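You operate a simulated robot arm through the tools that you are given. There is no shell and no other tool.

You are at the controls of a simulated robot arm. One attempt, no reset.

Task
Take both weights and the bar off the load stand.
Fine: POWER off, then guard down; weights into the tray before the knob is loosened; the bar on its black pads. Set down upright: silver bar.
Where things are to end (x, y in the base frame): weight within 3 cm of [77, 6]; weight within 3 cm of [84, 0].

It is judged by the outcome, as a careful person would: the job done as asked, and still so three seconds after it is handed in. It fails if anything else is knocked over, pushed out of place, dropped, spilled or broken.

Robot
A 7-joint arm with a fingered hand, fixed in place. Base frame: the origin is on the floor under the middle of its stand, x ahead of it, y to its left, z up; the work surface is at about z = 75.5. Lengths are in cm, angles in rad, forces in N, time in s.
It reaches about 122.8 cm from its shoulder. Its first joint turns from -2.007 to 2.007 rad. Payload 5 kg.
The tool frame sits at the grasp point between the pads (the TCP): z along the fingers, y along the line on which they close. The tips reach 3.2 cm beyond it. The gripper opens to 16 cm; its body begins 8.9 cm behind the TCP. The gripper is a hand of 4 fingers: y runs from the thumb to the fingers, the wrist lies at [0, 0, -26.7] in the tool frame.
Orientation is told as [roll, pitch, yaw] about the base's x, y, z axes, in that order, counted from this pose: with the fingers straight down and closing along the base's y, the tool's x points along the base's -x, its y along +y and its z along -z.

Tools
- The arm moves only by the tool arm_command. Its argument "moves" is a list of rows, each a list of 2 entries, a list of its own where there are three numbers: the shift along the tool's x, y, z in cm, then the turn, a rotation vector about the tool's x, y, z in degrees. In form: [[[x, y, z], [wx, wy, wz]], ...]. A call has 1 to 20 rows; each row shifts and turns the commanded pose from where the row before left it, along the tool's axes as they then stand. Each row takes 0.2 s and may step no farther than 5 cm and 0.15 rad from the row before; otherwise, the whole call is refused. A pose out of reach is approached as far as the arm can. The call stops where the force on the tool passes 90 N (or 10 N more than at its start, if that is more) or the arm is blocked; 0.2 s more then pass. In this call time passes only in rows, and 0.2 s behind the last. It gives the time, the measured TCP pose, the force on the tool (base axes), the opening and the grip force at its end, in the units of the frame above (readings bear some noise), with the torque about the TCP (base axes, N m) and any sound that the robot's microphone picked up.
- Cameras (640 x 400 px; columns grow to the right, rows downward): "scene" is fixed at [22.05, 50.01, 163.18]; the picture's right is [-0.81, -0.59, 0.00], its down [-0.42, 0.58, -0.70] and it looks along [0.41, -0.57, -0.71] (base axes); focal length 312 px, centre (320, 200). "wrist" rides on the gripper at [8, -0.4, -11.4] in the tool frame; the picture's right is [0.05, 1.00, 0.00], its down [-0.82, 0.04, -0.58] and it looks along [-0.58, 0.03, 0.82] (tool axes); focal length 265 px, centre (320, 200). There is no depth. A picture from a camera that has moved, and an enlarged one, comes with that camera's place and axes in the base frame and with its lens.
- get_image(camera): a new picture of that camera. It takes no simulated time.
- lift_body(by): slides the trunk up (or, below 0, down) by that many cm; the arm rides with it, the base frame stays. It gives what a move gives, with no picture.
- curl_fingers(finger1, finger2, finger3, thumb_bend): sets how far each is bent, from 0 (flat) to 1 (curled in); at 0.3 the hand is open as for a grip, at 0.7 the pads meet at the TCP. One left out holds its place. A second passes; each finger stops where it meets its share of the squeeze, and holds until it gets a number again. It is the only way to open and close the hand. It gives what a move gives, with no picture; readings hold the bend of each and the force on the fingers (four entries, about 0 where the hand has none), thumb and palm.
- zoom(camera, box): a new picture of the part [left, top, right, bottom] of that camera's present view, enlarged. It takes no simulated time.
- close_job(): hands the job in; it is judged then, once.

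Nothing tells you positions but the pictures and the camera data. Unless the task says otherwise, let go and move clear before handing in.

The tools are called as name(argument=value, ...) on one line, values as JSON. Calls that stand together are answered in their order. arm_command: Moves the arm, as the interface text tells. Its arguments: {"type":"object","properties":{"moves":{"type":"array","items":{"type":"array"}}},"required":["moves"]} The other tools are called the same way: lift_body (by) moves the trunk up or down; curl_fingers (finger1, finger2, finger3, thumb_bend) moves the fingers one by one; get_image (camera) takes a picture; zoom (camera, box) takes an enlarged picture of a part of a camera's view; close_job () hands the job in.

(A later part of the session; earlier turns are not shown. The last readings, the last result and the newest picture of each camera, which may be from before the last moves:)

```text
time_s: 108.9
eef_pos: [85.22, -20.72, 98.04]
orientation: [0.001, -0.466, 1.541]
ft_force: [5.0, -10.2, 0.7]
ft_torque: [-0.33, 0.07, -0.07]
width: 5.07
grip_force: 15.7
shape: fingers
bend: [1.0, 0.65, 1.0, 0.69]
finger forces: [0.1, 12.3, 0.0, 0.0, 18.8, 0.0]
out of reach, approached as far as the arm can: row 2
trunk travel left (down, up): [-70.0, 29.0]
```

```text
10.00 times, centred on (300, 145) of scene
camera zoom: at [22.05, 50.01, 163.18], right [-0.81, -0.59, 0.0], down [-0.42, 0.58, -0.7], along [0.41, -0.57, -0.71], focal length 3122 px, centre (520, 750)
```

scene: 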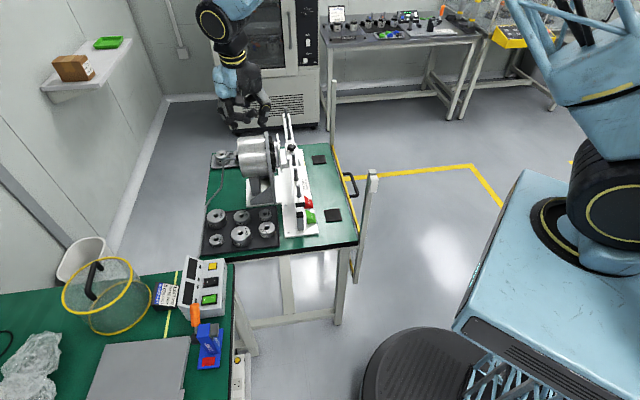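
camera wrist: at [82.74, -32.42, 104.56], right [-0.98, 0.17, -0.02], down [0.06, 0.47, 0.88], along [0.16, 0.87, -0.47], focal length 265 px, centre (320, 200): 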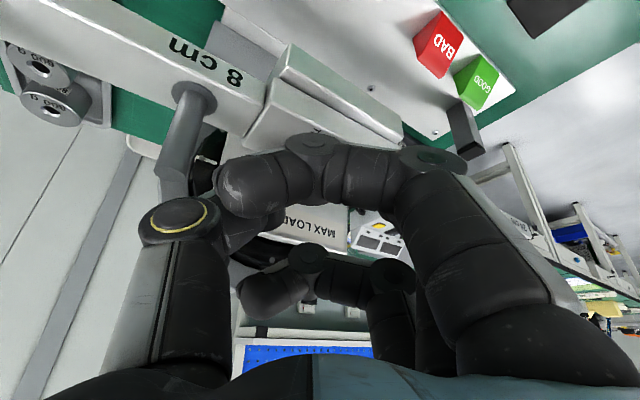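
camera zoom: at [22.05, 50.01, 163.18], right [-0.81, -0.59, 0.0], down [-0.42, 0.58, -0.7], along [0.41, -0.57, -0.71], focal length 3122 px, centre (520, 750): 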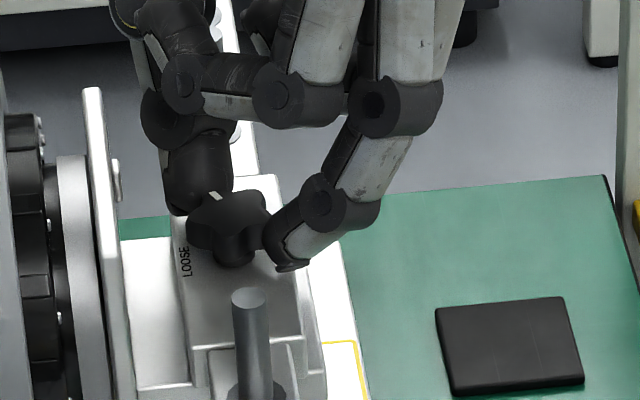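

The arm reached its wrist limit; the knob has turned about 56°. I'll release, raise above the knob, rotate the hand back 67°, and take a new grip.

curl_fingers(finger2=0.6, thumb_bend=0.6)

arm_command(moves=[[[-0.5, 0, -0.98], [0, 0, 0]], [[-0.5, 0, -0.98], [0, 0, 0]], [[0.06, 0.164, -0.03], [3.4, 0, 6.68]], [[0.06, 0.164, -0.03], [3.4, 0, 6.68]], [[0.06, 0.164, -0.03], [3.4, 0, 6.68]], [[0.06, 0.164, -0.03], [3.4, 0, 6.68]], [[0.06, 0.164, -0.03], [3.4, 0, 6.68]], [[0.06, 0.164, -0.03], [3.4, 0, 6.68]], [[0.06, 0.164, -0.03], [3.4, 0, 6.68]], [[0.06, 0.164, -0.03], [3.4, 0, 6.68]]])

zoom(camera="scene", box=[265, 110, 335, 165])

get_image(camera="wrist")

```text
time_s: 109.9
eef_pos: [85.16, -20.34, 97.99]
orientation: [0.0, -0.467, 1.545]
ft_force: [0.2, 0.5, 0.8]
ft_torque: [0.04, -0.01, -0.01]
width: 5.5
grip_force: 0.4
shape: fingers
bend: [1.0, 0.6, 1.0, 0.6]
finger forces: [0.1, 0.5, 0.1, 0.0, 0.0, 0.0]
trunk travel left (down, up): [-70.0, 29.0]
```

```text
time_s: 112.1
eef_pos: [84.08, -20.03, 100.07]
orientation: [-0.003, -0.468, 0.5]
ft_force: [-0.3, -0.3, 0.1]
ft_torque: [0.01, -0.03, -0.03]
width: 5.52
grip_force: 0.1
shape: fingers
bend: [1.0, 0.6, 1.0, 0.6]
finger forces: [0.1, 0.1, 0.1, 0.1, 0.0, 0.1]
trunk travel left (down, up): [-70.0, 29.0]
```

```text
7.27 times, centred on (300, 138) of scene
camera zoom: at [22.05, 50.01, 163.18], right [-0.81, -0.59, 0.0], down [-0.42, 0.58, -0.7], along [0.41, -0.57, -0.71], focal length 2270 px, centre (466, 654)
```

zoom: 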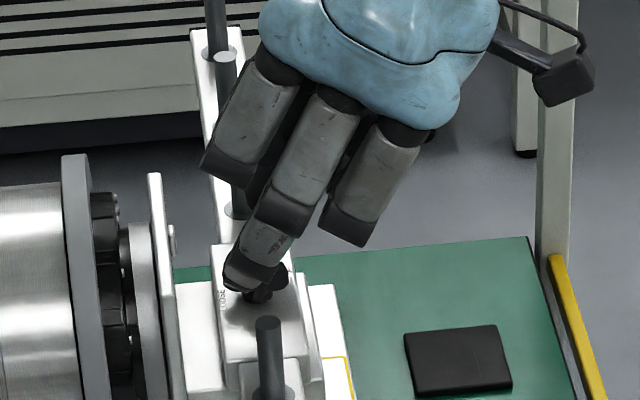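

```text
taken
camera wrist: at [73.39, -26.22, 106.73], right [-0.52, 0.86, -0.03], down [0.39, 0.26, 0.88], along [0.76, 0.45, -0.47], focal length 265 px, centre (320, 200)
```

wrist: 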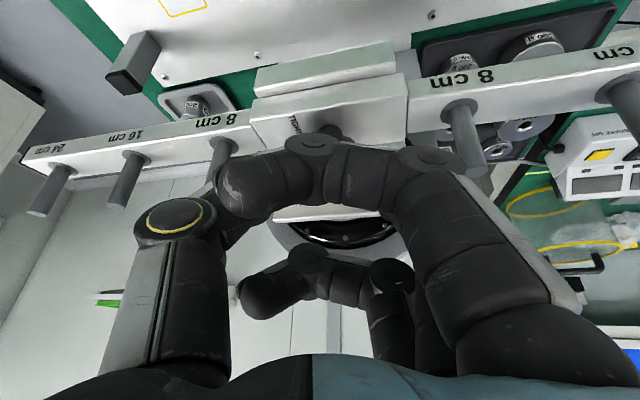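

Rotating slightly further back, then lowering 2 cm and gripping again.

arm_command(moves=[[[0.06, 0.164, -0.03], [3.4, 0, 6.68]], [[0.45, 0, 0.89], [0, 0, 0]], [[0.45, 0, 0.89], [0, 0, 0]]])

curl_fingers(finger2=0.75, thumb_bend=0.75)

zoom(camera="scene", box=[275, 125, 325, 165])

```text
time_s: 112.9
eef_pos: [83.92, -19.88, 98.09]
orientation: [-0.004, -0.467, 0.37]
ft_force: [-1.0, 1.2, 0.6]
ft_torque: [0.05, 0.01, 0.03]
width: 5.53
grip_force: 0.0
shape: fingers
bend: [1.0, 0.59, 1.0, 0.6]
finger forces: [0.1, 1.0, 0.0, 0.1, 0.0, 0.0]
trunk travel left (down, up): [-70.0, 29.0]
```

```text
time_s: 113.9
eef_pos: [83.87, -19.95, 98.24]
orientation: [-0.004, -0.469, 0.369]
ft_force: [1.8, -2.6, -0.4]
ft_torque: [0.06, 0.04, -0.01]
width: 5.11
grip_force: 11.4
shape: fingers
bend: [1.0, 0.61, 1.0, 0.69]
finger forces: [0.1, 9.8, 0.1, 0.1, 13.0, 0.0]
trunk travel left (down, up): [-70.0, 29.0]
```

```text
10.00 times, centred on (300, 145) of scene
camera zoom: at [22.05, 50.01, 163.18], right [-0.81, -0.59, 0.0], down [-0.42, 0.58, -0.7], along [0.41, -0.57, -0.71], focal length 3122 px, centre (520, 750)
```

zoom: 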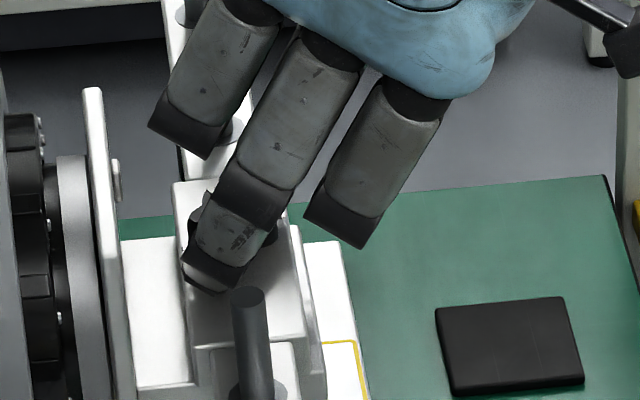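

arm_command(moves=[[[-0.07, -0.163, 0.035], [-3.4, 0, -6.68]], [[-0.07, -0.163, 0.035], [-3.4, 0, -6.68]], [[-0.07, -0.163, 0.035], [-3.4, 0, -6.68]], [[-0.07, -0.163, 0.035], [-3.4, 0, -6.68]]])

zoom(camera="scene", box=[275, 125, 325, 165])

```text
time_s: 114.9
eef_pos: [84.5, -20.37, 98.23]
orientation: [-0.001, -0.467, 0.894]
ft_force: [2.5, -1.6, -2.9]
ft_torque: [0.02, -0.01, -0.08]
width: 5.07
grip_force: 11.6
shape: fingers
bend: [1.0, 0.61, 1.0, 0.69]
finger forces: [0.0, 9.5, 0.0, 0.0, 13.8, 0.0]
trunk travel left (down, up): [-70.0, 29.0]
```

```text
10.00 times, centred on (300, 145) of scene
camera zoom: at [22.05, 50.01, 163.18], right [-0.81, -0.59, 0.0], down [-0.42, 0.58, -0.7], along [0.41, -0.57, -0.71], focal length 3122 px, centre (520, 750)
```

zoom: 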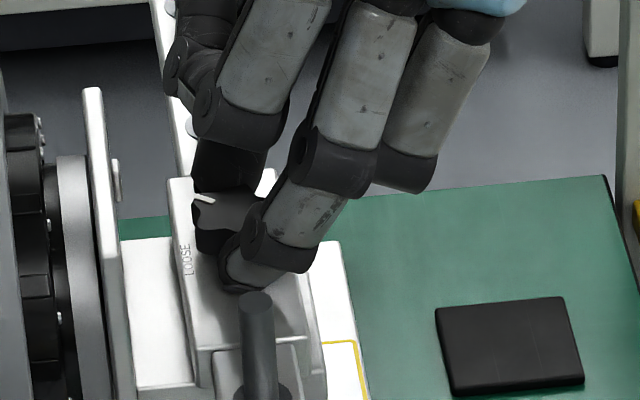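

The mark continues to rotate toward LOOSE. Continuing another 30°.

arm_command(moves=[[[-0.07, -0.163, 0.035], [-3.4, 0, -6.68]], [[-0.07, -0.163, 0.035], [-3.4, 0, -6.68]], [[-0.07, -0.163, 0.035], [-3.4, 0, -6.68]], [[-0.07, -0.163, 0.035], [-3.4, 0, -6.68]]])

zoom(camera="scene", box=[275, 125, 325, 165])

get_image(camera="wrist")

```text
time_s: 115.9
eef_pos: [85.15, -20.42, 98.08]
orientation: [-0.001, -0.468, 1.416]
ft_force: [4.8, -1.6, -1.6]
ft_torque: [0.02, 0.03, -0.05]
width: 5.07
grip_force: 12.1
shape: fingers
bend: [1.0, 0.61, 1.0, 0.69]
finger forces: [0.0, 9.5, 0.1, 0.1, 14.6, 0.0]
trunk travel left (down, up): [-70.0, 29.0]
```

```text
10.00 times, centred on (300, 145) of scene
camera zoom: at [22.05, 50.01, 163.18], right [-0.81, -0.59, 0.0], down [-0.42, 0.58, -0.7], along [0.41, -0.57, -0.71], focal length 3122 px, centre (520, 750)
```

zoom: 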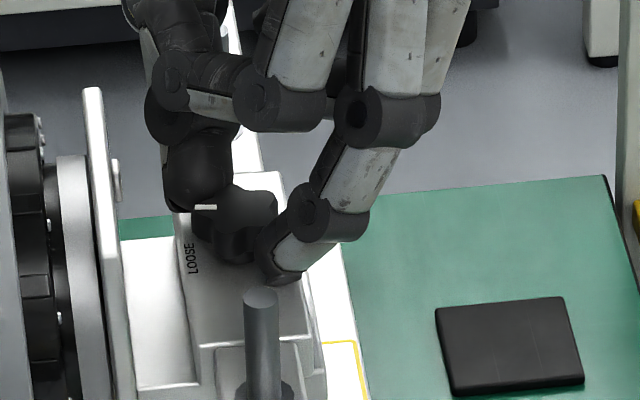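

```text
taken
camera wrist: at [83.79, -32.58, 104.74], right [-0.99, 0.11, -0.02], down [0.03, 0.47, 0.88], along [0.11, 0.88, -0.47], focal length 265 px, centre (320, 200)
```

wrist: 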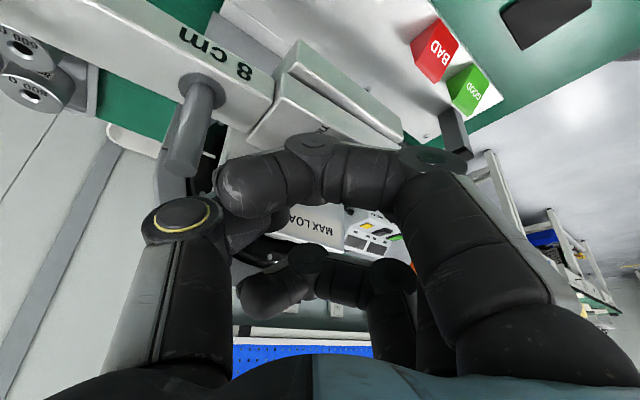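

The mark is now about 30° short of LOOSE. I'll release, raise, rotate back and take a clear look.

curl_fingers(finger2=0.59, thumb_bend=0.6)

arm_command(moves=[[[-0.5, 0, -0.98], [0, 0, 0]], [[-0.5, 0, -0.98], [0, 0, 0]], [[0.07, 0.163, -0.035], [3.4, 0, 6.68]], [[0.07, 0.163, -0.035], [3.4, 0, 6.68]], [[0.07, 0.163, -0.035], [3.4, 0, 6.68]], [[0.07, 0.163, -0.035], [3.4, 0, 6.68]], [[0.07, 0.163, -0.035], [3.4, 0, 6.68]], [[0.07, 0.163, -0.035], [3.4, 0, 6.68]], [[0.07, 0.163, -0.035], [3.4, 0, 6.68]], [[0.07, 0.163, -0.035], [3.4, 0, 6.68]], [[-0.9, 0, -1.785], [0, 0, 0]], [[-0.9, 0, -1.785], [0, 0, 0]]])

zoom(camera="scene", box=[270, 115, 330, 165])

get_image(camera="wrist")

```text
time_s: 116.9
eef_pos: [85.21, -20.23, 98.27]
orientation: [0.0, -0.466, 1.414]
ft_force: [-0.7, 0.6, 0.3]
ft_torque: [0.0, 0.0, 0.01]
width: 5.51
grip_force: 0.4
shape: fingers
bend: [1.0, 0.59, 1.0, 0.6]
finger forces: [0.0, 0.2, 0.0, 0.0, 0.0, 0.0]
trunk travel left (down, up): [-70.0, 29.0]
```

```text
time_s: 119.5
eef_pos: [83.71, -20.19, 104.5]
orientation: [-0.005, -0.469, 0.369]
ft_force: [-0.3, 0.7, -0.3]
ft_torque: [-0.03, 0.03, -0.02]
width: 5.54
grip_force: 0.1
shape: fingers
bend: [1.0, 0.59, 1.0, 0.6]
finger forces: [0.0, 0.0, 0.0, 0.0, 0.0, 0.1]
trunk travel left (down, up): [-70.0, 29.0]
```

```text
8.00 times, centred on (300, 140) of scene
camera zoom: at [22.05, 50.01, 163.18], right [-0.81, -0.59, 0.0], down [-0.42, 0.58, -0.7], along [0.41, -0.57, -0.71], focal length 2497 px, centre (480, 680)
```

zoom: 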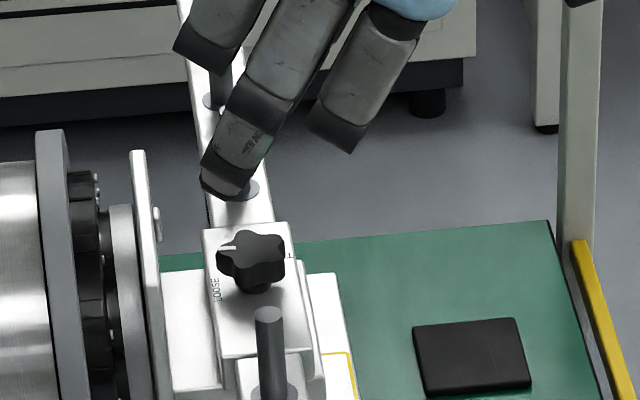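

```text
taken
camera wrist: at [72.5, -24.9, 111.02], right [-0.4, 0.92, -0.03], down [0.42, 0.21, 0.88], along [0.81, 0.34, -0.47], focal length 265 px, centre (320, 200)
```

wrist: 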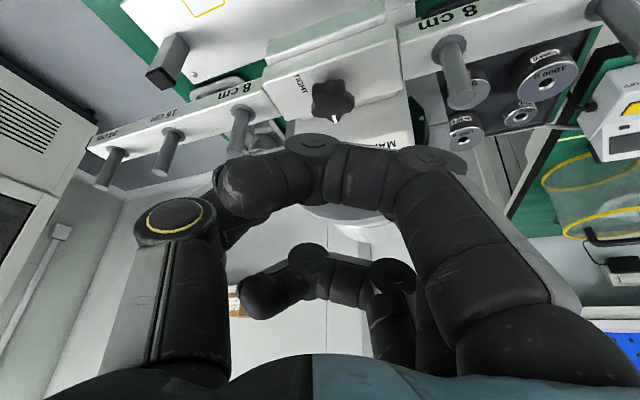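

zoom(camera="wrist", box=[250, 20, 410, 140])

zoom(camera="scene", box=[284, 138, 314, 160])

```text
3.33 times, centred on (330, 80) of wrist
camera zoom: at [72.5, -24.9, 111.02], right [-0.4, 0.92, -0.03], down [0.42, 0.21, 0.88], along [0.81, 0.34, -0.47], focal length 885 px, centre (287, 600)
```

zoom: 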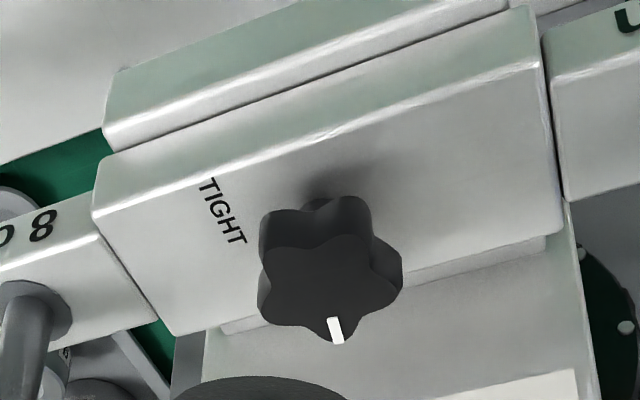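

```text
16.00 times, centred on (299, 149) of scene
camera zoom: at [22.05, 50.01, 163.18], right [-0.81, -0.59, 0.0], down [-0.42, 0.58, -0.7], along [0.41, -0.57, -0.71], focal length 4994 px, centre (656, 1016)
```

zoom: 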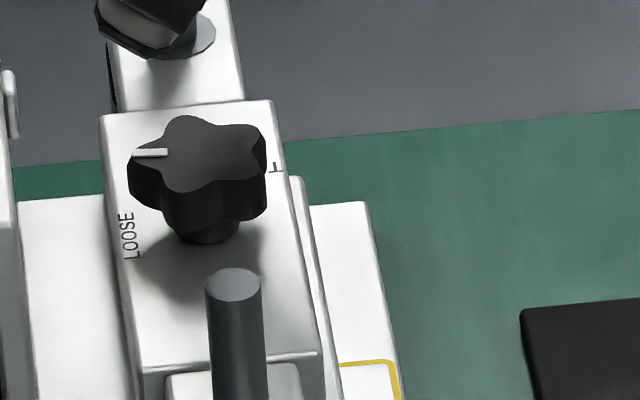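

The knob has turned roughly 105°, with its mark nearly at LOOSE, and the bar has only shifted by a degree or so in its seat. One more short stroke to bring it fully to LOOSE; re-centering and lowering again.

arm_command(moves=[[[1.42, 0.25, 2.81], [0, 0, 0]], [[1.42, 0.25, 2.81], [0, 0, 0]]])

curl_fingers(finger2=0.75, thumb_bend=0.75)

```text
time_s: 120.1
eef_pos: [83.7, -19.73, 98.13]
orientation: [-0.004, -0.469, 0.371]
ft_force: [-0.6, -0.4, 0.1]
ft_torque: [0.02, -0.01, 0.03]
width: 5.52
grip_force: 0.0
shape: fingers
bend: [1.0, 0.59, 1.0, 0.6]
finger forces: [0.1, 0.0, 0.0, 0.0, 0.1, 0.1]
trunk travel left (down, up): [-70.0, 29.0]
```

```text
time_s: 121.1
eef_pos: [83.86, -19.75, 98.05]
orientation: [-0.006, -0.471, 0.37]
ft_force: [5.1, -7.1, 0.0]
ft_torque: [-0.05, -0.1, -0.07]
width: 5.16
grip_force: 13.6
shape: fingers
bend: [1.0, 0.62, 1.0, 0.68]
finger forces: [0.0, 9.8, 0.0, 0.0, 17.9, 0.1]
trunk travel left (down, up): [-70.0, 29.0]
```

arm_command(moves=[[[0, -0.15, 0], [0, 0, 0]], [[0, -0.15, 0], [0, 0, 0]], [[-0.07, -0.163, 0.035], [-3.4, 0, -6.68]], [[-0.07, -0.163, 0.035], [-3.4, 0, -6.68]], [[-0.07, -0.163, 0.035], [-3.4, 0, -6.68]]])

zoom(camera="scene", box=[275, 125, 325, 165])

```text
time_s: 122.3
eef_pos: [84.2, -20.32, 97.98]
orientation: [-0.002, -0.465, 0.763]
ft_force: [3.6, -3.7, 0.0]
ft_torque: [0.02, 0.04, -0.14]
width: 5.06
grip_force: 12.9
shape: fingers
bend: [1.0, 0.61, 1.0, 0.69]
finger forces: [0.0, 10.2, 0.1, 0.1, 15.8, 0.0]
trunk travel left (down, up): [-70.0, 29.0]
```

```text
10.00 times, centred on (300, 145) of scene
camera zoom: at [22.05, 50.01, 163.18], right [-0.81, -0.59, 0.0], down [-0.42, 0.58, -0.7], along [0.41, -0.57, -0.71], focal length 3122 px, centre (520, 750)
```

zoom: 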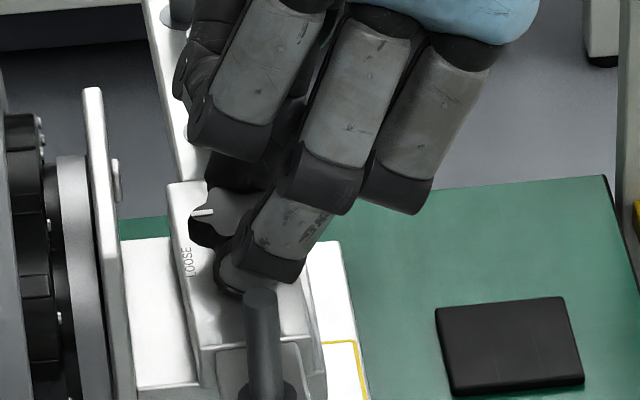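

The knob no longer turns relative to the bar — it's at its LOOSE stop, and the bar now moves slightly with it. I'll release here and raise to inspect.

curl_fingers(finger2=0.59, thumb_bend=0.6)

arm_command(moves=[[[-0.5, 0, -0.98], [0, 0, 0]], [[-0.9, 0, -1.785], [0, 0, 0]], [[-0.9, 0, -1.785], [0, 0, 0]], [[-0.9, 0, -1.785], [0, 0, 0]]])

zoom(camera="scene", box=[265, 105, 335, 165])

get_image(camera="wrist")

zoom(camera="wrist", box=[240, 20, 400, 140])

```text
time_s: 123.3
eef_pos: [84.25, -20.22, 98.01]
orientation: [-0.005, -0.468, 0.762]
ft_force: [1.0, -0.7, 0.7]
ft_torque: [0.0, -0.05, 0.01]
width: 5.55
grip_force: 0.1
shape: fingers
bend: [1.0, 0.59, 1.0, 0.6]
finger forces: [0.0, 0.1, 0.0, 0.0, 0.3, 0.1]
trunk travel left (down, up): [-70.0, 29.0]
```

```text
time_s: 124.3
eef_pos: [84.12, -20.22, 105.29]
orientation: [-0.002, -0.469, 0.762]
ft_force: [0.2, -0.4, -0.4]
ft_torque: [0.01, -0.01, 0.02]
width: 5.5
grip_force: 0.1
shape: fingers
bend: [1.0, 0.59, 1.0, 0.6]
finger forces: [0.1, 0.1, 0.0, 0.0, 0.0, 0.0]
trunk travel left (down, up): [-70.0, 29.0]
```

```text
6.67 times, centred on (300, 135) of scene
camera zoom: at [22.05, 50.01, 163.18], right [-0.81, -0.59, 0.0], down [-0.42, 0.58, -0.7], along [0.41, -0.57, -0.71], focal length 2081 px, centre (453, 633)
```

zoom: 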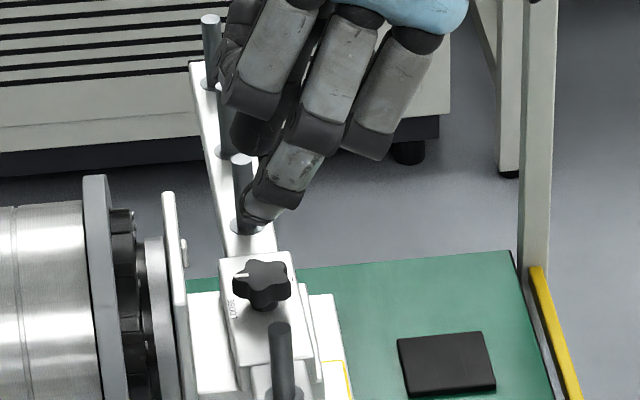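

```text
taken
camera wrist: at [75.43, -28.93, 111.78], right [-0.72, 0.69, -0.03], down [0.31, 0.35, 0.88], along [0.62, 0.63, -0.47], focal length 265 px, centre (320, 200)
```

wrist: 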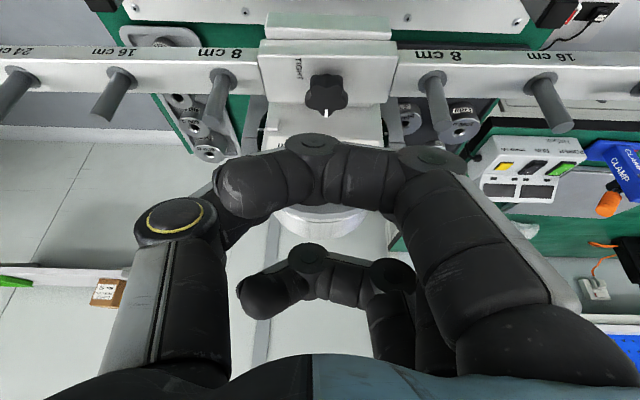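

```text
3.33 times, centred on (320, 80) of wrist
camera zoom: at [75.43, -28.93, 111.78], right [-0.72, 0.69, -0.03], down [0.31, 0.35, 0.88], along [0.62, 0.63, -0.47], focal length 885 px, centre (320, 600)
```

zoom: 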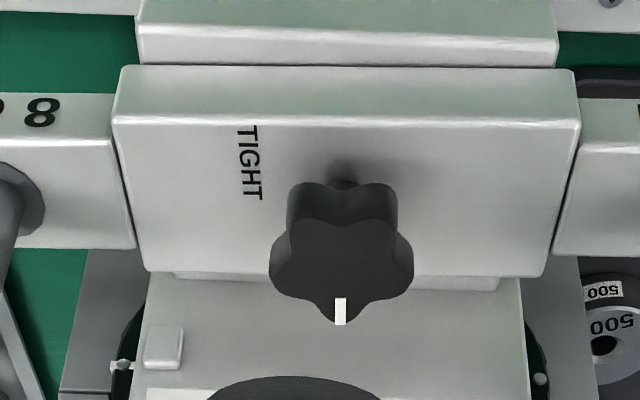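

The knob points to LOOSE and the bar (with its centre block and knob) rests in the cradle. I plan to lift it by squeezing the two inner (8 cm) pegs from outside, symmetric about the centre of mass. First I'll raise, straighten the hand to a 10° lean and open it wide.

arm_command(moves=[[[-1.36, 0, -2.68], [0, 0, 0]], [[-1.36, 0, -2.68], [0, 0, 0]], [[0, 0, 0], [0, 8.4, 0]], [[0, 0, 0], [0, 8.4, 0]], [[0, 0, 0], [-0.23, 0, -1.28]]])

curl_fingers(finger1=0.15, finger2=0.22, finger3=0.15, thumb_bend=0.22)

get_image(camera="wrist")

zoom(camera="scene", box=[240, 50, 360, 170])

```text
time_s: 125.5
eef_pos: [84.2, -20.25, 111.3]
orientation: [-0.005, -0.172, 0.784]
ft_force: [-0.5, -0.2, 1.1]
ft_torque: [0.0, 0.0, 0.02]
width: 5.52
grip_force: 0.1
shape: fingers
bend: [1.0, 0.59, 1.0, 0.6]
finger forces: [0.0, 0.0, 0.0, 0.0, 0.1, 0.1]
trunk travel left (down, up): [-70.0, 29.0]
```

```text
time_s: 126.5
eef_pos: [84.18, -20.16, 111.22]
orientation: [-0.003, -0.176, 0.784]
ft_force: [0.1, -0.3, -0.6]
ft_torque: [0.04, 0.0, -0.02]
width: 19.85
grip_force: 0.1
shape: fingers
bend: [0.15, 0.22, 0.15, 0.22]
finger forces: [0.0, 0.0, 0.0, 0.0, 0.0, 0.0]
trunk travel left (down, up): [-70.0, 29.0]
```

```text
taken
camera wrist: at [77.47, -27.4, 121.01], right [-0.74, 0.67, -0.01], down [0.47, 0.53, 0.71], along [0.48, 0.52, -0.7], focal length 265 px, centre (320, 200)
```

wrist: 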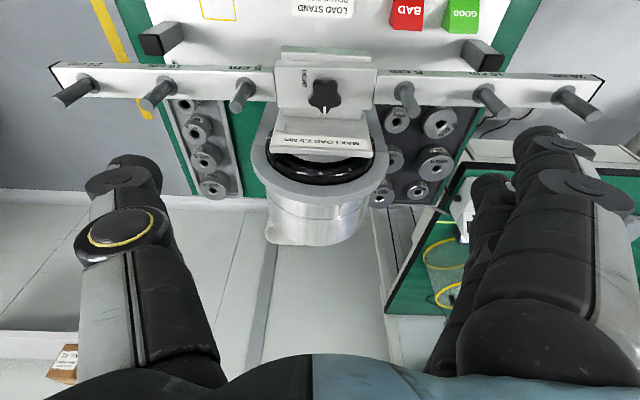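

```text
3.33 times, centred on (300, 110) of scene
camera zoom: at [22.05, 50.01, 163.18], right [-0.81, -0.59, 0.0], down [-0.42, 0.58, -0.7], along [0.41, -0.57, -0.71], focal length 1040 px, centre (387, 500)
```

zoom: 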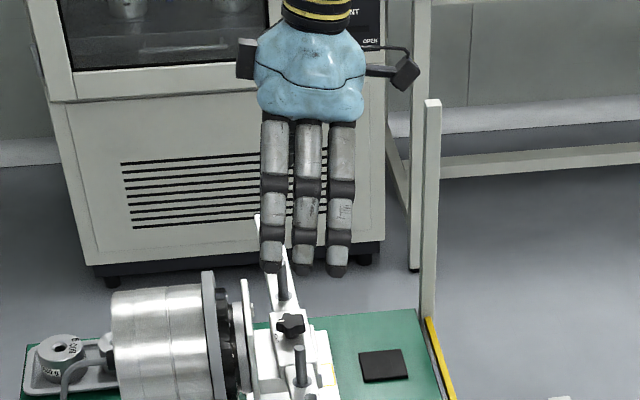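

Excellent view of the whole bar. Zooming to measure peg and bar positions precisely.

zoom(camera="wrist", box=[200, 40, 460, 140])

zoom(camera="wrist", box=[40, 40, 200, 140])

zoom(camera="wrist", box=[450, 50, 620, 140])

```text
2.46 times, centred on (330, 90) of wrist
camera zoom: at [77.47, -27.4, 121.01], right [-0.74, 0.67, -0.01], down [0.47, 0.53, 0.71], along [0.48, 0.52, -0.7], focal length 653 px, centre (295, 471)
```

zoom: 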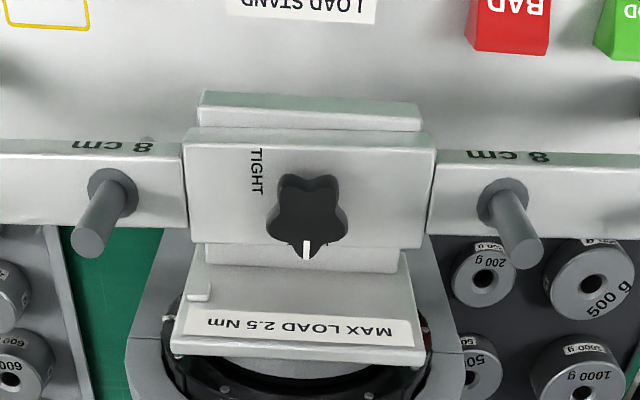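

```text
4.00 times, centred on (120, 90) of wrist
camera zoom: at [77.47, -27.4, 121.01], right [-0.74, 0.67, -0.01], down [0.47, 0.53, 0.71], along [0.48, 0.52, -0.7], focal length 1062 px, centre (1120, 640)
```

zoom: 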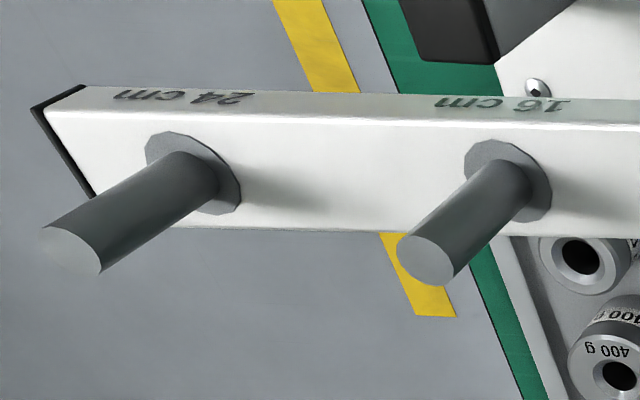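

```text
3.76 times, centred on (535, 95) of wrist
camera zoom: at [77.47, -27.4, 121.01], right [-0.74, 0.67, -0.01], down [0.47, 0.53, 0.71], along [0.48, 0.52, -0.7], focal length 999 px, centre (-489, 595)
```

zoom: 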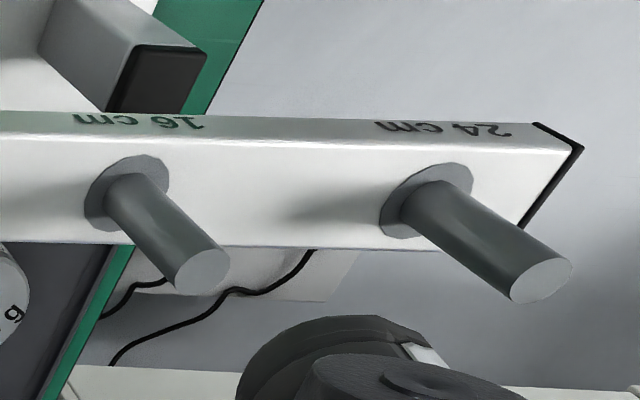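

The cradle has front and rear lips with the bar's block between them, so it should lift straight up. The inner pegs straddle the hand; I'll centre, align with the bar's 1.4° yaw, and come down partway.

arm_command(moves=[[[-1.014, 0.39, 0.18], [-0.245, 0, -1.378]], [[0.7, 0, 3.94], [0, 0, 0]], [[0.7, 0, 3.94], [0, 0, 0]]])

get_image(camera="wrist")

zoom(camera="scene", box=[250, 80, 350, 180])

```text
time_s: 127.3
eef_pos: [84.68, -19.29, 103.37]
orientation: [-0.002, -0.174, 0.809]
ft_force: [0.7, -0.1, 0.8]
ft_torque: [0.03, 0.0, -0.03]
width: 19.86
grip_force: 0.1
shape: fingers
bend: [0.15, 0.22, 0.15, 0.22]
finger forces: [0.0, 0.0, 0.1, 0.1, 0.0, 0.0]
trunk travel left (down, up): [-70.0, 29.0]
```

```text
taken
camera wrist: at [78.2, -26.67, 113.15], right [-0.76, 0.65, -0.01], down [0.45, 0.54, 0.71], along [0.47, 0.53, -0.7], focal length 265 px, centre (320, 200)
```

wrist: 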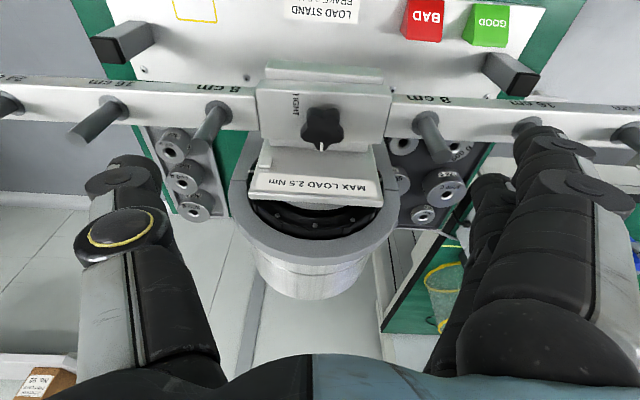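

```text
4.00 times, centred on (300, 130) of scene
camera zoom: at [22.05, 50.01, 163.18], right [-0.81, -0.59, 0.0], down [-0.42, 0.58, -0.7], along [0.41, -0.57, -0.71], focal length 1249 px, centre (400, 480)
```

zoom: 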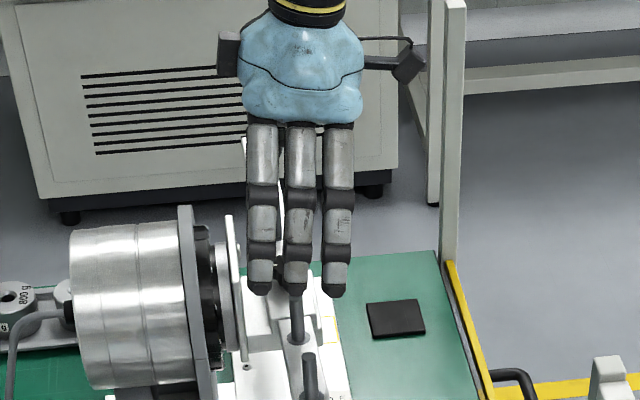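

zoom(camera="wrist", box=[100, 70, 580, 230])

zoom(camera="wrist", box=[170, 80, 270, 160])

zoom(camera="wrist", box=[390, 90, 490, 170])

```text
1.33 times, centred on (340, 150) of wrist
camera zoom: at [78.2, -26.67, 113.15], right [-0.76, 0.65, -0.01], down [0.45, 0.54, 0.71], along [0.47, 0.53, -0.7], focal length 354 px, centre (293, 267)
```

zoom: 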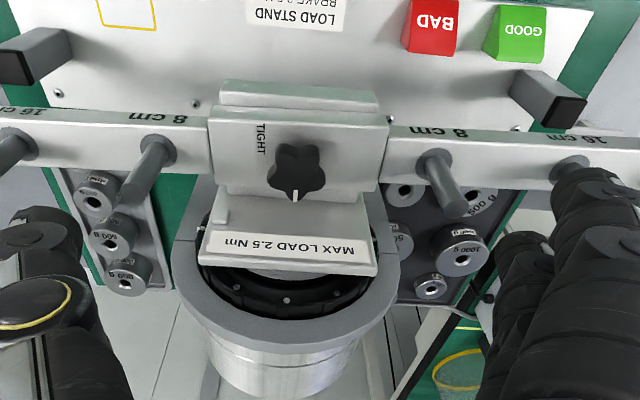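

```text
5.00 times, centred on (220, 120) of wrist
camera zoom: at [78.2, -26.67, 113.15], right [-0.76, 0.65, -0.01], down [0.45, 0.54, 0.71], along [0.47, 0.53, -0.7], focal length 1327 px, centre (820, 600)
```

zoom: 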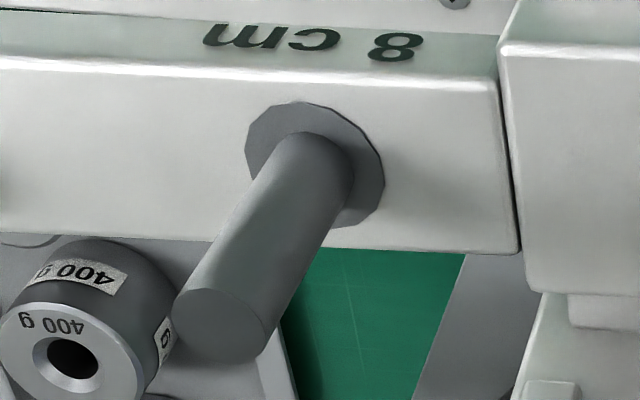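

```text
5.00 times, centred on (440, 130) of wrist
camera zoom: at [78.2, -26.67, 113.15], right [-0.76, 0.65, -0.01], down [0.45, 0.54, 0.71], along [0.47, 0.53, -0.7], focal length 1327 px, centre (-280, 550)
```

zoom: 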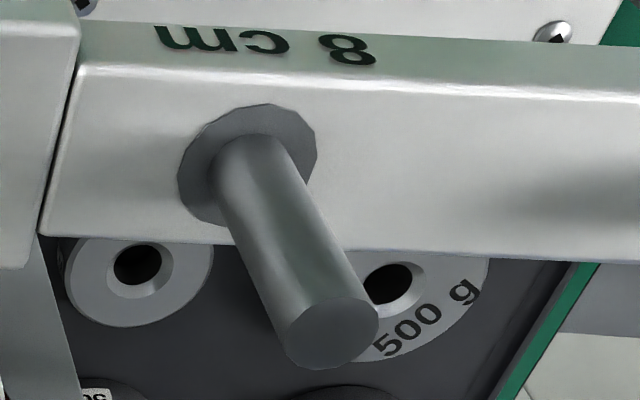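

Peg tops are at z≈98.5, bar top ≈94.3, and the hand is well aligned. Descending to put thumb and fingers outside the two inner pegs.

arm_command(moves=[[[0.47, 0.06, 2.66], [0, 0, 0]], [[0.47, 0.06, 2.66], [0, 0, 0]]])

get_image(camera="wrist")

zoom(camera="scene", box=[265, 110, 335, 180])

```text
time_s: 127.9
eef_pos: [84.5, -19.18, 97.95]
orientation: [-0.002, -0.175, 0.81]
ft_force: [0.0, -2.3, 4.4]
ft_torque: [-0.12, -0.17, -0.08]
width: 20.12
grip_force: 2.4
shape: fingers
bend: [0.15, 0.21, 0.15, 0.19]
finger forces: [0.1, 1.3, 0.1, 0.0, 3.3, 0.0]
trunk travel left (down, up): [-70.0, 29.0]
```

```text
taken
camera wrist: at [78.05, -26.54, 107.82], right [-0.76, 0.65, -0.01], down [0.45, 0.54, 0.71], along [0.47, 0.53, -0.7], focal length 265 px, centre (320, 200)
```

wrist: 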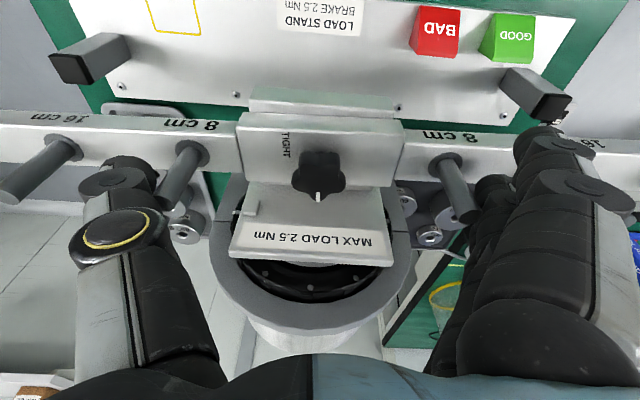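

```text
5.71 times, centred on (300, 145) of scene
camera zoom: at [22.05, 50.01, 163.18], right [-0.81, -0.59, 0.0], down [-0.42, 0.58, -0.7], along [0.41, -0.57, -0.71], focal length 1784 px, centre (434, 514)
```

zoom: 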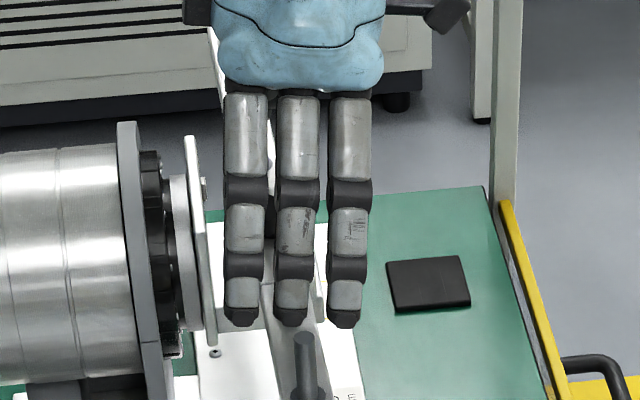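

The tips are just touching the bar's top surface. I'll raise 4 mm and then close thumb and finger 2 on the pegs.

arm_command(moves=[[[-0.07, 0, -0.394], [0, 0, 0]]])

curl_fingers(finger2=0.45, thumb_bend=0.45)

get_image(camera="wrist")

zoom(camera="scene", box=[265, 110, 335, 180])

```text
time_s: 128.3
eef_pos: [84.49, -19.19, 98.28]
orientation: [-0.004, -0.175, 0.809]
ft_force: [0.7, -1.6, -0.4]
ft_torque: [-0.03, -0.01, -0.05]
width: 20.06
grip_force: 0.5
shape: fingers
bend: [0.15, 0.22, 0.15, 0.2]
finger forces: [0.1, 0.0, 0.1, 0.0, 1.4, 0.0]
trunk travel left (down, up): [-70.0, 29.0]
```

```text
time_s: 129.3
eef_pos: [84.6, -19.3, 98.33]
orientation: [-0.002, -0.173, 0.809]
ft_force: [12.9, -15.2, 7.0]
ft_torque: [-0.63, -0.71, -0.18]
width: 19.55
grip_force: 20.2
shape: fingers
bend: [0.15, 0.29, 0.15, 0.37]
finger forces: [0.0, 10.1, 0.0, 0.0, 29.3, 0.0]
trunk travel left (down, up): [-70.0, 29.0]
```

```text
taken
camera wrist: at [78.05, -26.71, 108.15], right [-0.76, 0.65, -0.01], down [0.45, 0.54, 0.71], along [0.47, 0.53, -0.7], focal length 265 px, centre (320, 200)
```

wrist: 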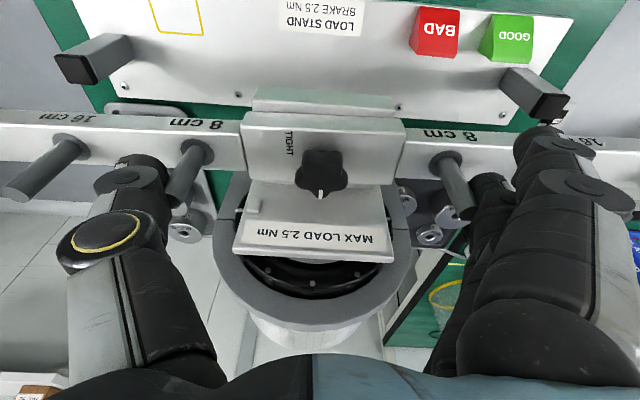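

```text
5.71 times, centred on (300, 145) of scene
camera zoom: at [22.05, 50.01, 163.18], right [-0.81, -0.59, 0.0], down [-0.42, 0.58, -0.7], along [0.41, -0.57, -0.71], focal length 1784 px, centre (434, 514)
```

zoom: 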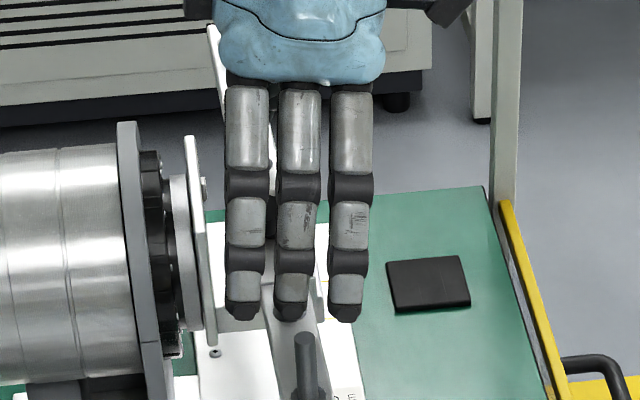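

Both digits hold the pegs, but unevenly (thumb 29 N vs finger 10 N). I'll shift toward the thumb to balance.

arm_command(moves=[[[0, -0.2, 0], [0, 0, 0]], [[0, -0.2, 0], [0, 0, 0]]])

arm_command(moves=[[[0, -0.2, 0], [0, 0, 0]], [[0, -0.15, 0], [0, 0, 0]]])

```text
time_s: 129.9
eef_pos: [84.8, -19.45, 98.22]
orientation: [-0.001, -0.175, 0.809]
ft_force: [2.3, -8.6, 12.0]
ft_torque: [-0.96, -1.03, -0.36]
width: 19.37
grip_force: 20.4
shape: fingers
bend: [0.15, 0.28, 0.15, 0.39]
finger forces: [0.1, 14.1, 0.0, 0.0, 27.1, 0.1]
trunk travel left (down, up): [-70.0, 29.0]
```

```text
time_s: 130.5
eef_pos: [84.95, -19.71, 98.13]
orientation: [0.0, -0.175, 0.807]
ft_force: [-1.9, -5.3, 13.9]
ft_torque: [-0.8, -0.86, -0.46]
width: 19.09
grip_force: 19.5
shape: fingers
bend: [0.15, 0.26, 0.15, 0.4]
finger forces: [0.1, 16.2, 0.1, 0.0, 24.5, 0.1]
trunk travel left (down, up): [-70.0, 29.0]
```

The thumb tip is pressing down on the bar; a slight raise should unload it.

arm_command(moves=[[[-0.035, -0.1, -0.197], [0, 0, 0]]])

zoom(camera="wrist", box=[60, 90, 580, 290])

```text
time_s: 130.9
eef_pos: [85.05, -19.88, 98.38]
orientation: [-0.001, -0.175, 0.808]
ft_force: [-1.3, -4.1, 6.6]
ft_torque: [-0.63, -0.62, -0.47]
width: 18.98
grip_force: 19.8
shape: fingers
bend: [0.15, 0.26, 0.15, 0.4]
finger forces: [0.0, 16.9, 0.1, 0.1, 22.5, 0.0]
trunk travel left (down, up): [-70.0, 29.0]
```

```text
1.23 times, centred on (320, 190) of wrist
camera zoom: at [78.56, -27.16, 108.22], right [-0.76, 0.65, -0.01], down [0.45, 0.54, 0.71], along [0.47, 0.53, -0.7], focal length 327 px, centre (320, 212)
```

zoom: 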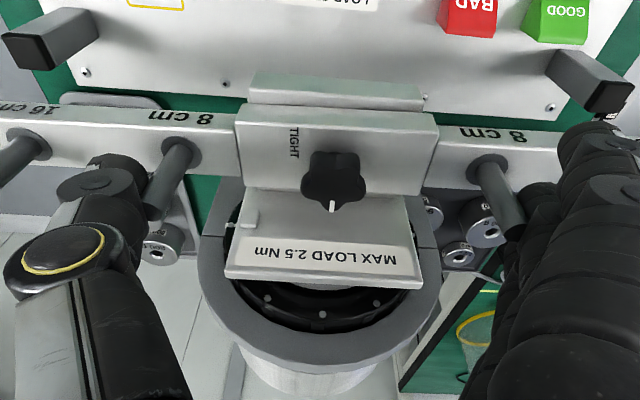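

Good contact on both pegs (17–22 N). Test lift of 5 mm.

arm_command(moves=[[[-0.052, 0, -0.295], [0, 0, 0]], [[-0.052, 0, -0.295], [0, 0, 0]]])

zoom(camera="scene", box=[265, 100, 335, 200])

zoom(camera="wrist", box=[60, 90, 580, 290])

```text
time_s: 131.5
eef_pos: [85.22, -19.9, 98.98]
orientation: [-0.001, -0.173, 0.81]
ft_force: [2.8, -3.6, -7.7]
ft_torque: [-0.23, -0.22, -0.06]
width: 18.85
grip_force: 17.7
shape: fingers
bend: [0.15, 0.25, 0.15, 0.4]
finger forces: [0.1, 15.2, 0.0, 0.0, 19.2, 0.1]
trunk travel left (down, up): [-70.0, 29.0]
```

```text
4.00 times, centred on (300, 150) of scene
camera zoom: at [22.05, 50.01, 163.18], right [-0.81, -0.59, 0.0], down [-0.42, 0.58, -0.7], along [0.41, -0.57, -0.71], focal length 1249 px, centre (400, 400)
```

zoom: 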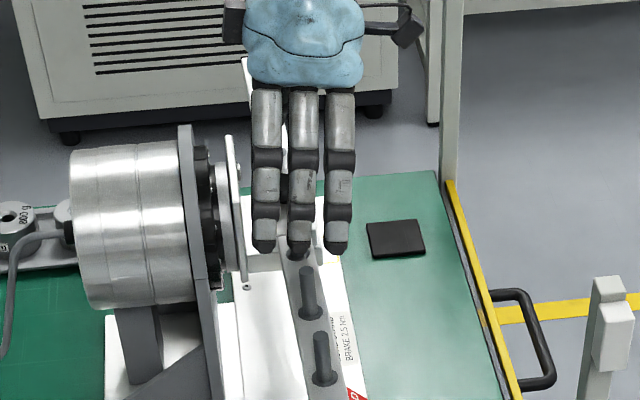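

```text
1.23 times, centred on (320, 190) of wrist
camera zoom: at [78.64, -27.17, 108.75], right [-0.76, 0.65, -0.01], down [0.45, 0.54, 0.71], along [0.47, 0.53, -0.7], focal length 327 px, centre (320, 212)
```

zoom: 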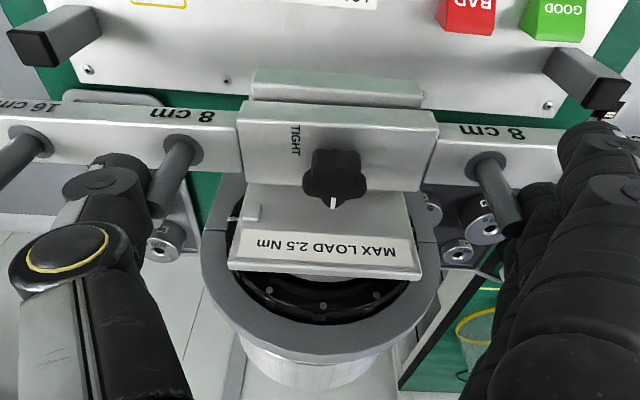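

The hand is now carrying about 8 N. Raising another 5 mm to see whether the bar follows.

arm_command(moves=[[[-0.052, 0, -0.295], [0, 0, 0]], [[-0.052, 0, -0.295], [0, 0, 0]]])

zoom(camera="wrist", box=[60, 90, 580, 290])

zoom(camera="scene", box=[280, 150, 330, 220])

```text
time_s: 132.1
eef_pos: [85.16, -19.83, 99.64]
orientation: [-0.003, -0.176, 0.812]
ft_force: [0.9, -0.1, -3.7]
ft_torque: [-0.08, -0.11, 0.03]
width: 18.72
grip_force: 17.1
shape: fingers
bend: [0.15, 0.24, 0.15, 0.4]
finger forces: [0.0, 16.8, 0.0, 0.1, 17.6, 0.0]
trunk travel left (down, up): [-70.0, 29.0]
```

```text
1.23 times, centred on (320, 190) of wrist
camera zoom: at [78.66, -27.22, 109.48], right [-0.76, 0.65, -0.01], down [0.45, 0.54, 0.71], along [0.47, 0.53, -0.7], focal length 327 px, centre (320, 212)
```

zoom: 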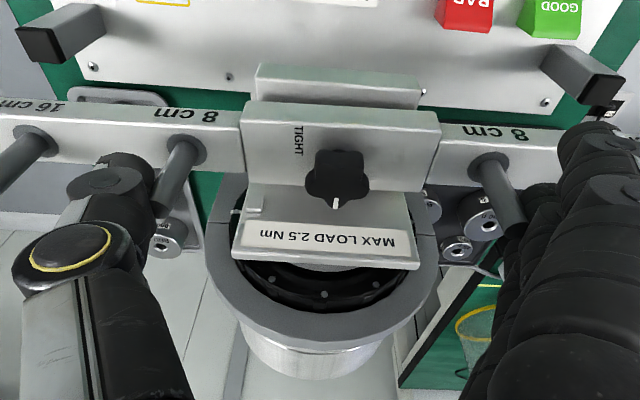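

```text
5.71 times, centred on (305, 185) of scene
camera zoom: at [22.05, 50.01, 163.18], right [-0.81, -0.59, 0.0], down [-0.42, 0.58, -0.7], along [0.41, -0.57, -0.71], focal length 1784 px, centre (406, 286)
```

zoom: 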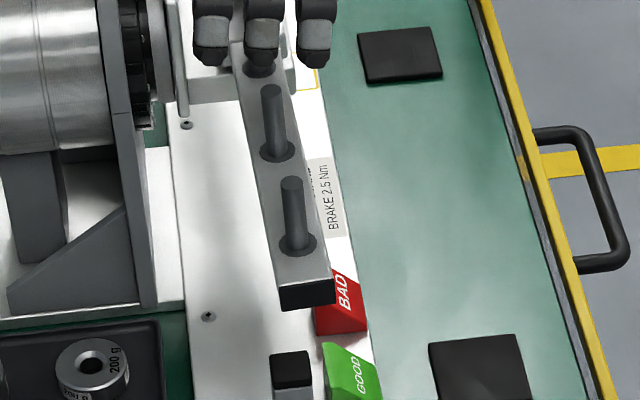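

The bar is rising with the hand, weighing only ~4 N. Continuing straight up.

arm_command(moves=[[[-0.139, 0, -0.788], [0, 0, 0]], [[-0.139, 0, -0.788], [0, 0, 0]], [[-0.139, 0, -0.788], [0, 0, 0]]])

zoom(camera="wrist", box=[60, 90, 580, 290])

zoom(camera="scene", box=[260, 90, 360, 220])

```text
time_s: 132.9
eef_pos: [85.2, -19.83, 102.0]
orientation: [-0.002, -0.173, 0.81]
ft_force: [0.8, 0.1, -5.6]
ft_torque: [-0.06, -0.02, 0.0]
width: 18.65
grip_force: 17.4
shape: fingers
bend: [0.15, 0.24, 0.15, 0.4]
finger forces: [0.0, 17.1, 0.1, 0.1, 16.9, 0.1]
trunk travel left (down, up): [-70.0, 29.0]
```

```text
1.23 times, centred on (320, 190) of wrist
camera zoom: at [78.65, -27.22, 111.88], right [-0.76, 0.65, -0.01], down [0.45, 0.54, 0.71], along [0.47, 0.53, -0.7], focal length 327 px, centre (320, 212)
```

zoom: 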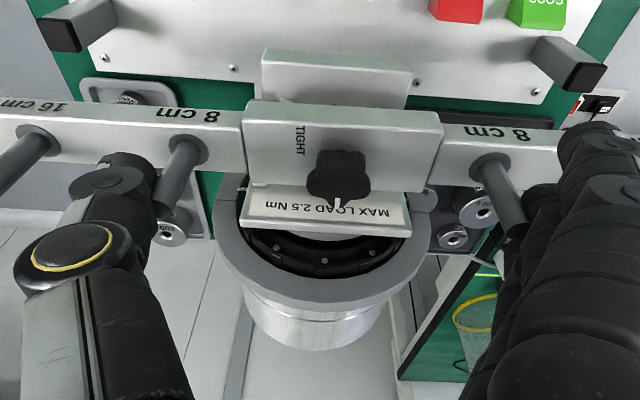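

```text
3.08 times, centred on (310, 155) of scene
camera zoom: at [22.05, 50.01, 163.18], right [-0.81, -0.59, 0.0], down [-0.42, 0.58, -0.7], along [0.41, -0.57, -0.71], focal length 960 px, centre (351, 338)
```

zoom: 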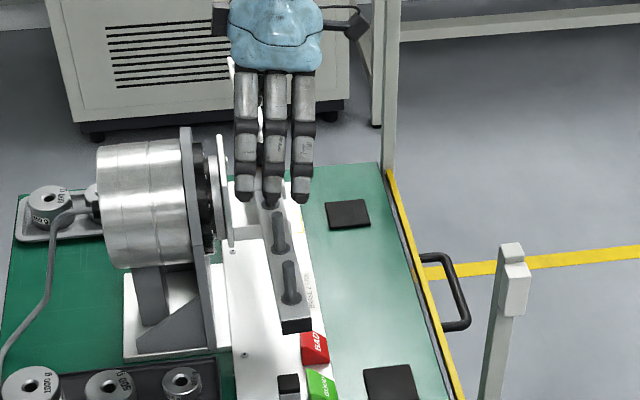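

The bar is clear of the cradle and stays level. Raising a bit more, then carrying it 12.7 cm toward the robot over the black pads.

arm_command(moves=[[[-0.26, 0, -1.48], [0, 0, 0]], [[-0.35, 0, -1.97], [0, 0, 0]], [[-0.35, 0, -1.97], [0, 0, 0]]])

arm_command(moves=[[[1.56, 0.04, -0.275], [0, 0, 0]], [[1.56, 0.04, -0.275], [0, 0, 0]], [[1.56, 0.04, -0.275], [0, 0, 0]], [[1.56, 0.04, -0.275], [0, 0, 0]], [[1.56, 0.04, -0.275], [0, 0, 0]], [[1.56, 0.04, -0.275], [0, 0, 0]], [[1.56, 0.04, -0.275], [0, 0, 0]], [[1.56, 0.04, -0.275], [0, 0, 0]]])

get_image(camera="wrist")

zoom(camera="scene", box=[250, 80, 400, 240])

```text
time_s: 133.7
eef_pos: [85.26, -19.93, 107.57]
orientation: [-0.003, -0.175, 0.809]
ft_force: [-0.7, 1.3, -6.0]
ft_torque: [-0.07, -0.01, 0.0]
width: 18.59
grip_force: 16.9
shape: fingers
bend: [0.15, 0.24, 0.15, 0.4]
finger forces: [0.0, 17.2, 0.1, 0.1, 16.9, 0.0]
trunk travel left (down, up): [-70.0, 29.0]
```

```text
time_s: 135.5
eef_pos: [75.96, -28.79, 107.47]
orientation: [-0.001, -0.177, 0.808]
ft_force: [0.2, -0.1, -5.3]
ft_torque: [-0.07, -0.03, 0.0]
width: 18.6
grip_force: 17.4
shape: fingers
bend: [0.15, 0.24, 0.15, 0.4]
finger forces: [0.0, 16.7, 0.0, 0.1, 16.7, 0.1]
trunk travel left (down, up): [-70.0, 29.0]
```

```text
taken
camera wrist: at [69.54, -36.18, 117.24], right [-0.76, 0.65, -0.01], down [0.45, 0.54, 0.71], along [0.47, 0.53, -0.7], focal length 265 px, centre (320, 200)
```

wrist: 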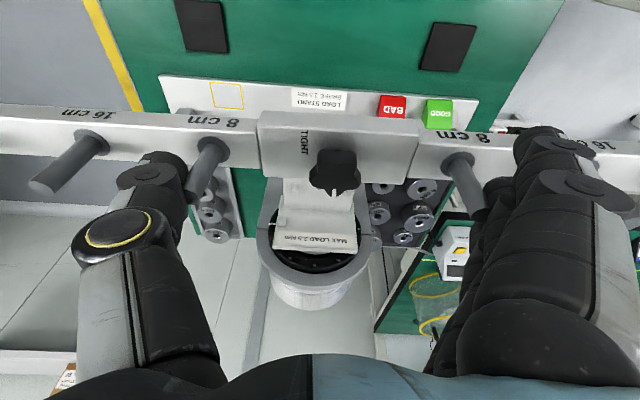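

```text
2.50 times, centred on (325, 160) of scene
camera zoom: at [22.05, 50.01, 163.18], right [-0.81, -0.59, 0.0], down [-0.42, 0.58, -0.7], along [0.41, -0.57, -0.71], focal length 780 px, centre (308, 300)
```

zoom: 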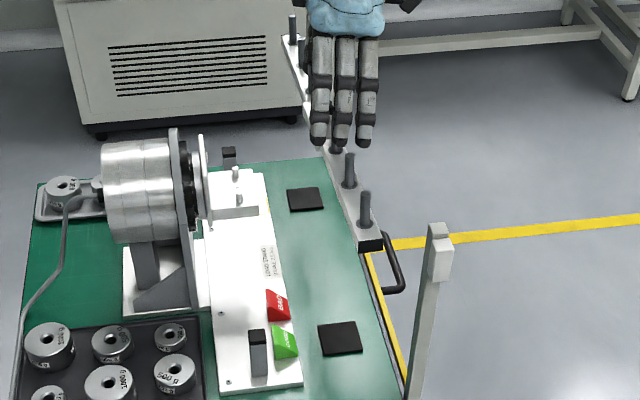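

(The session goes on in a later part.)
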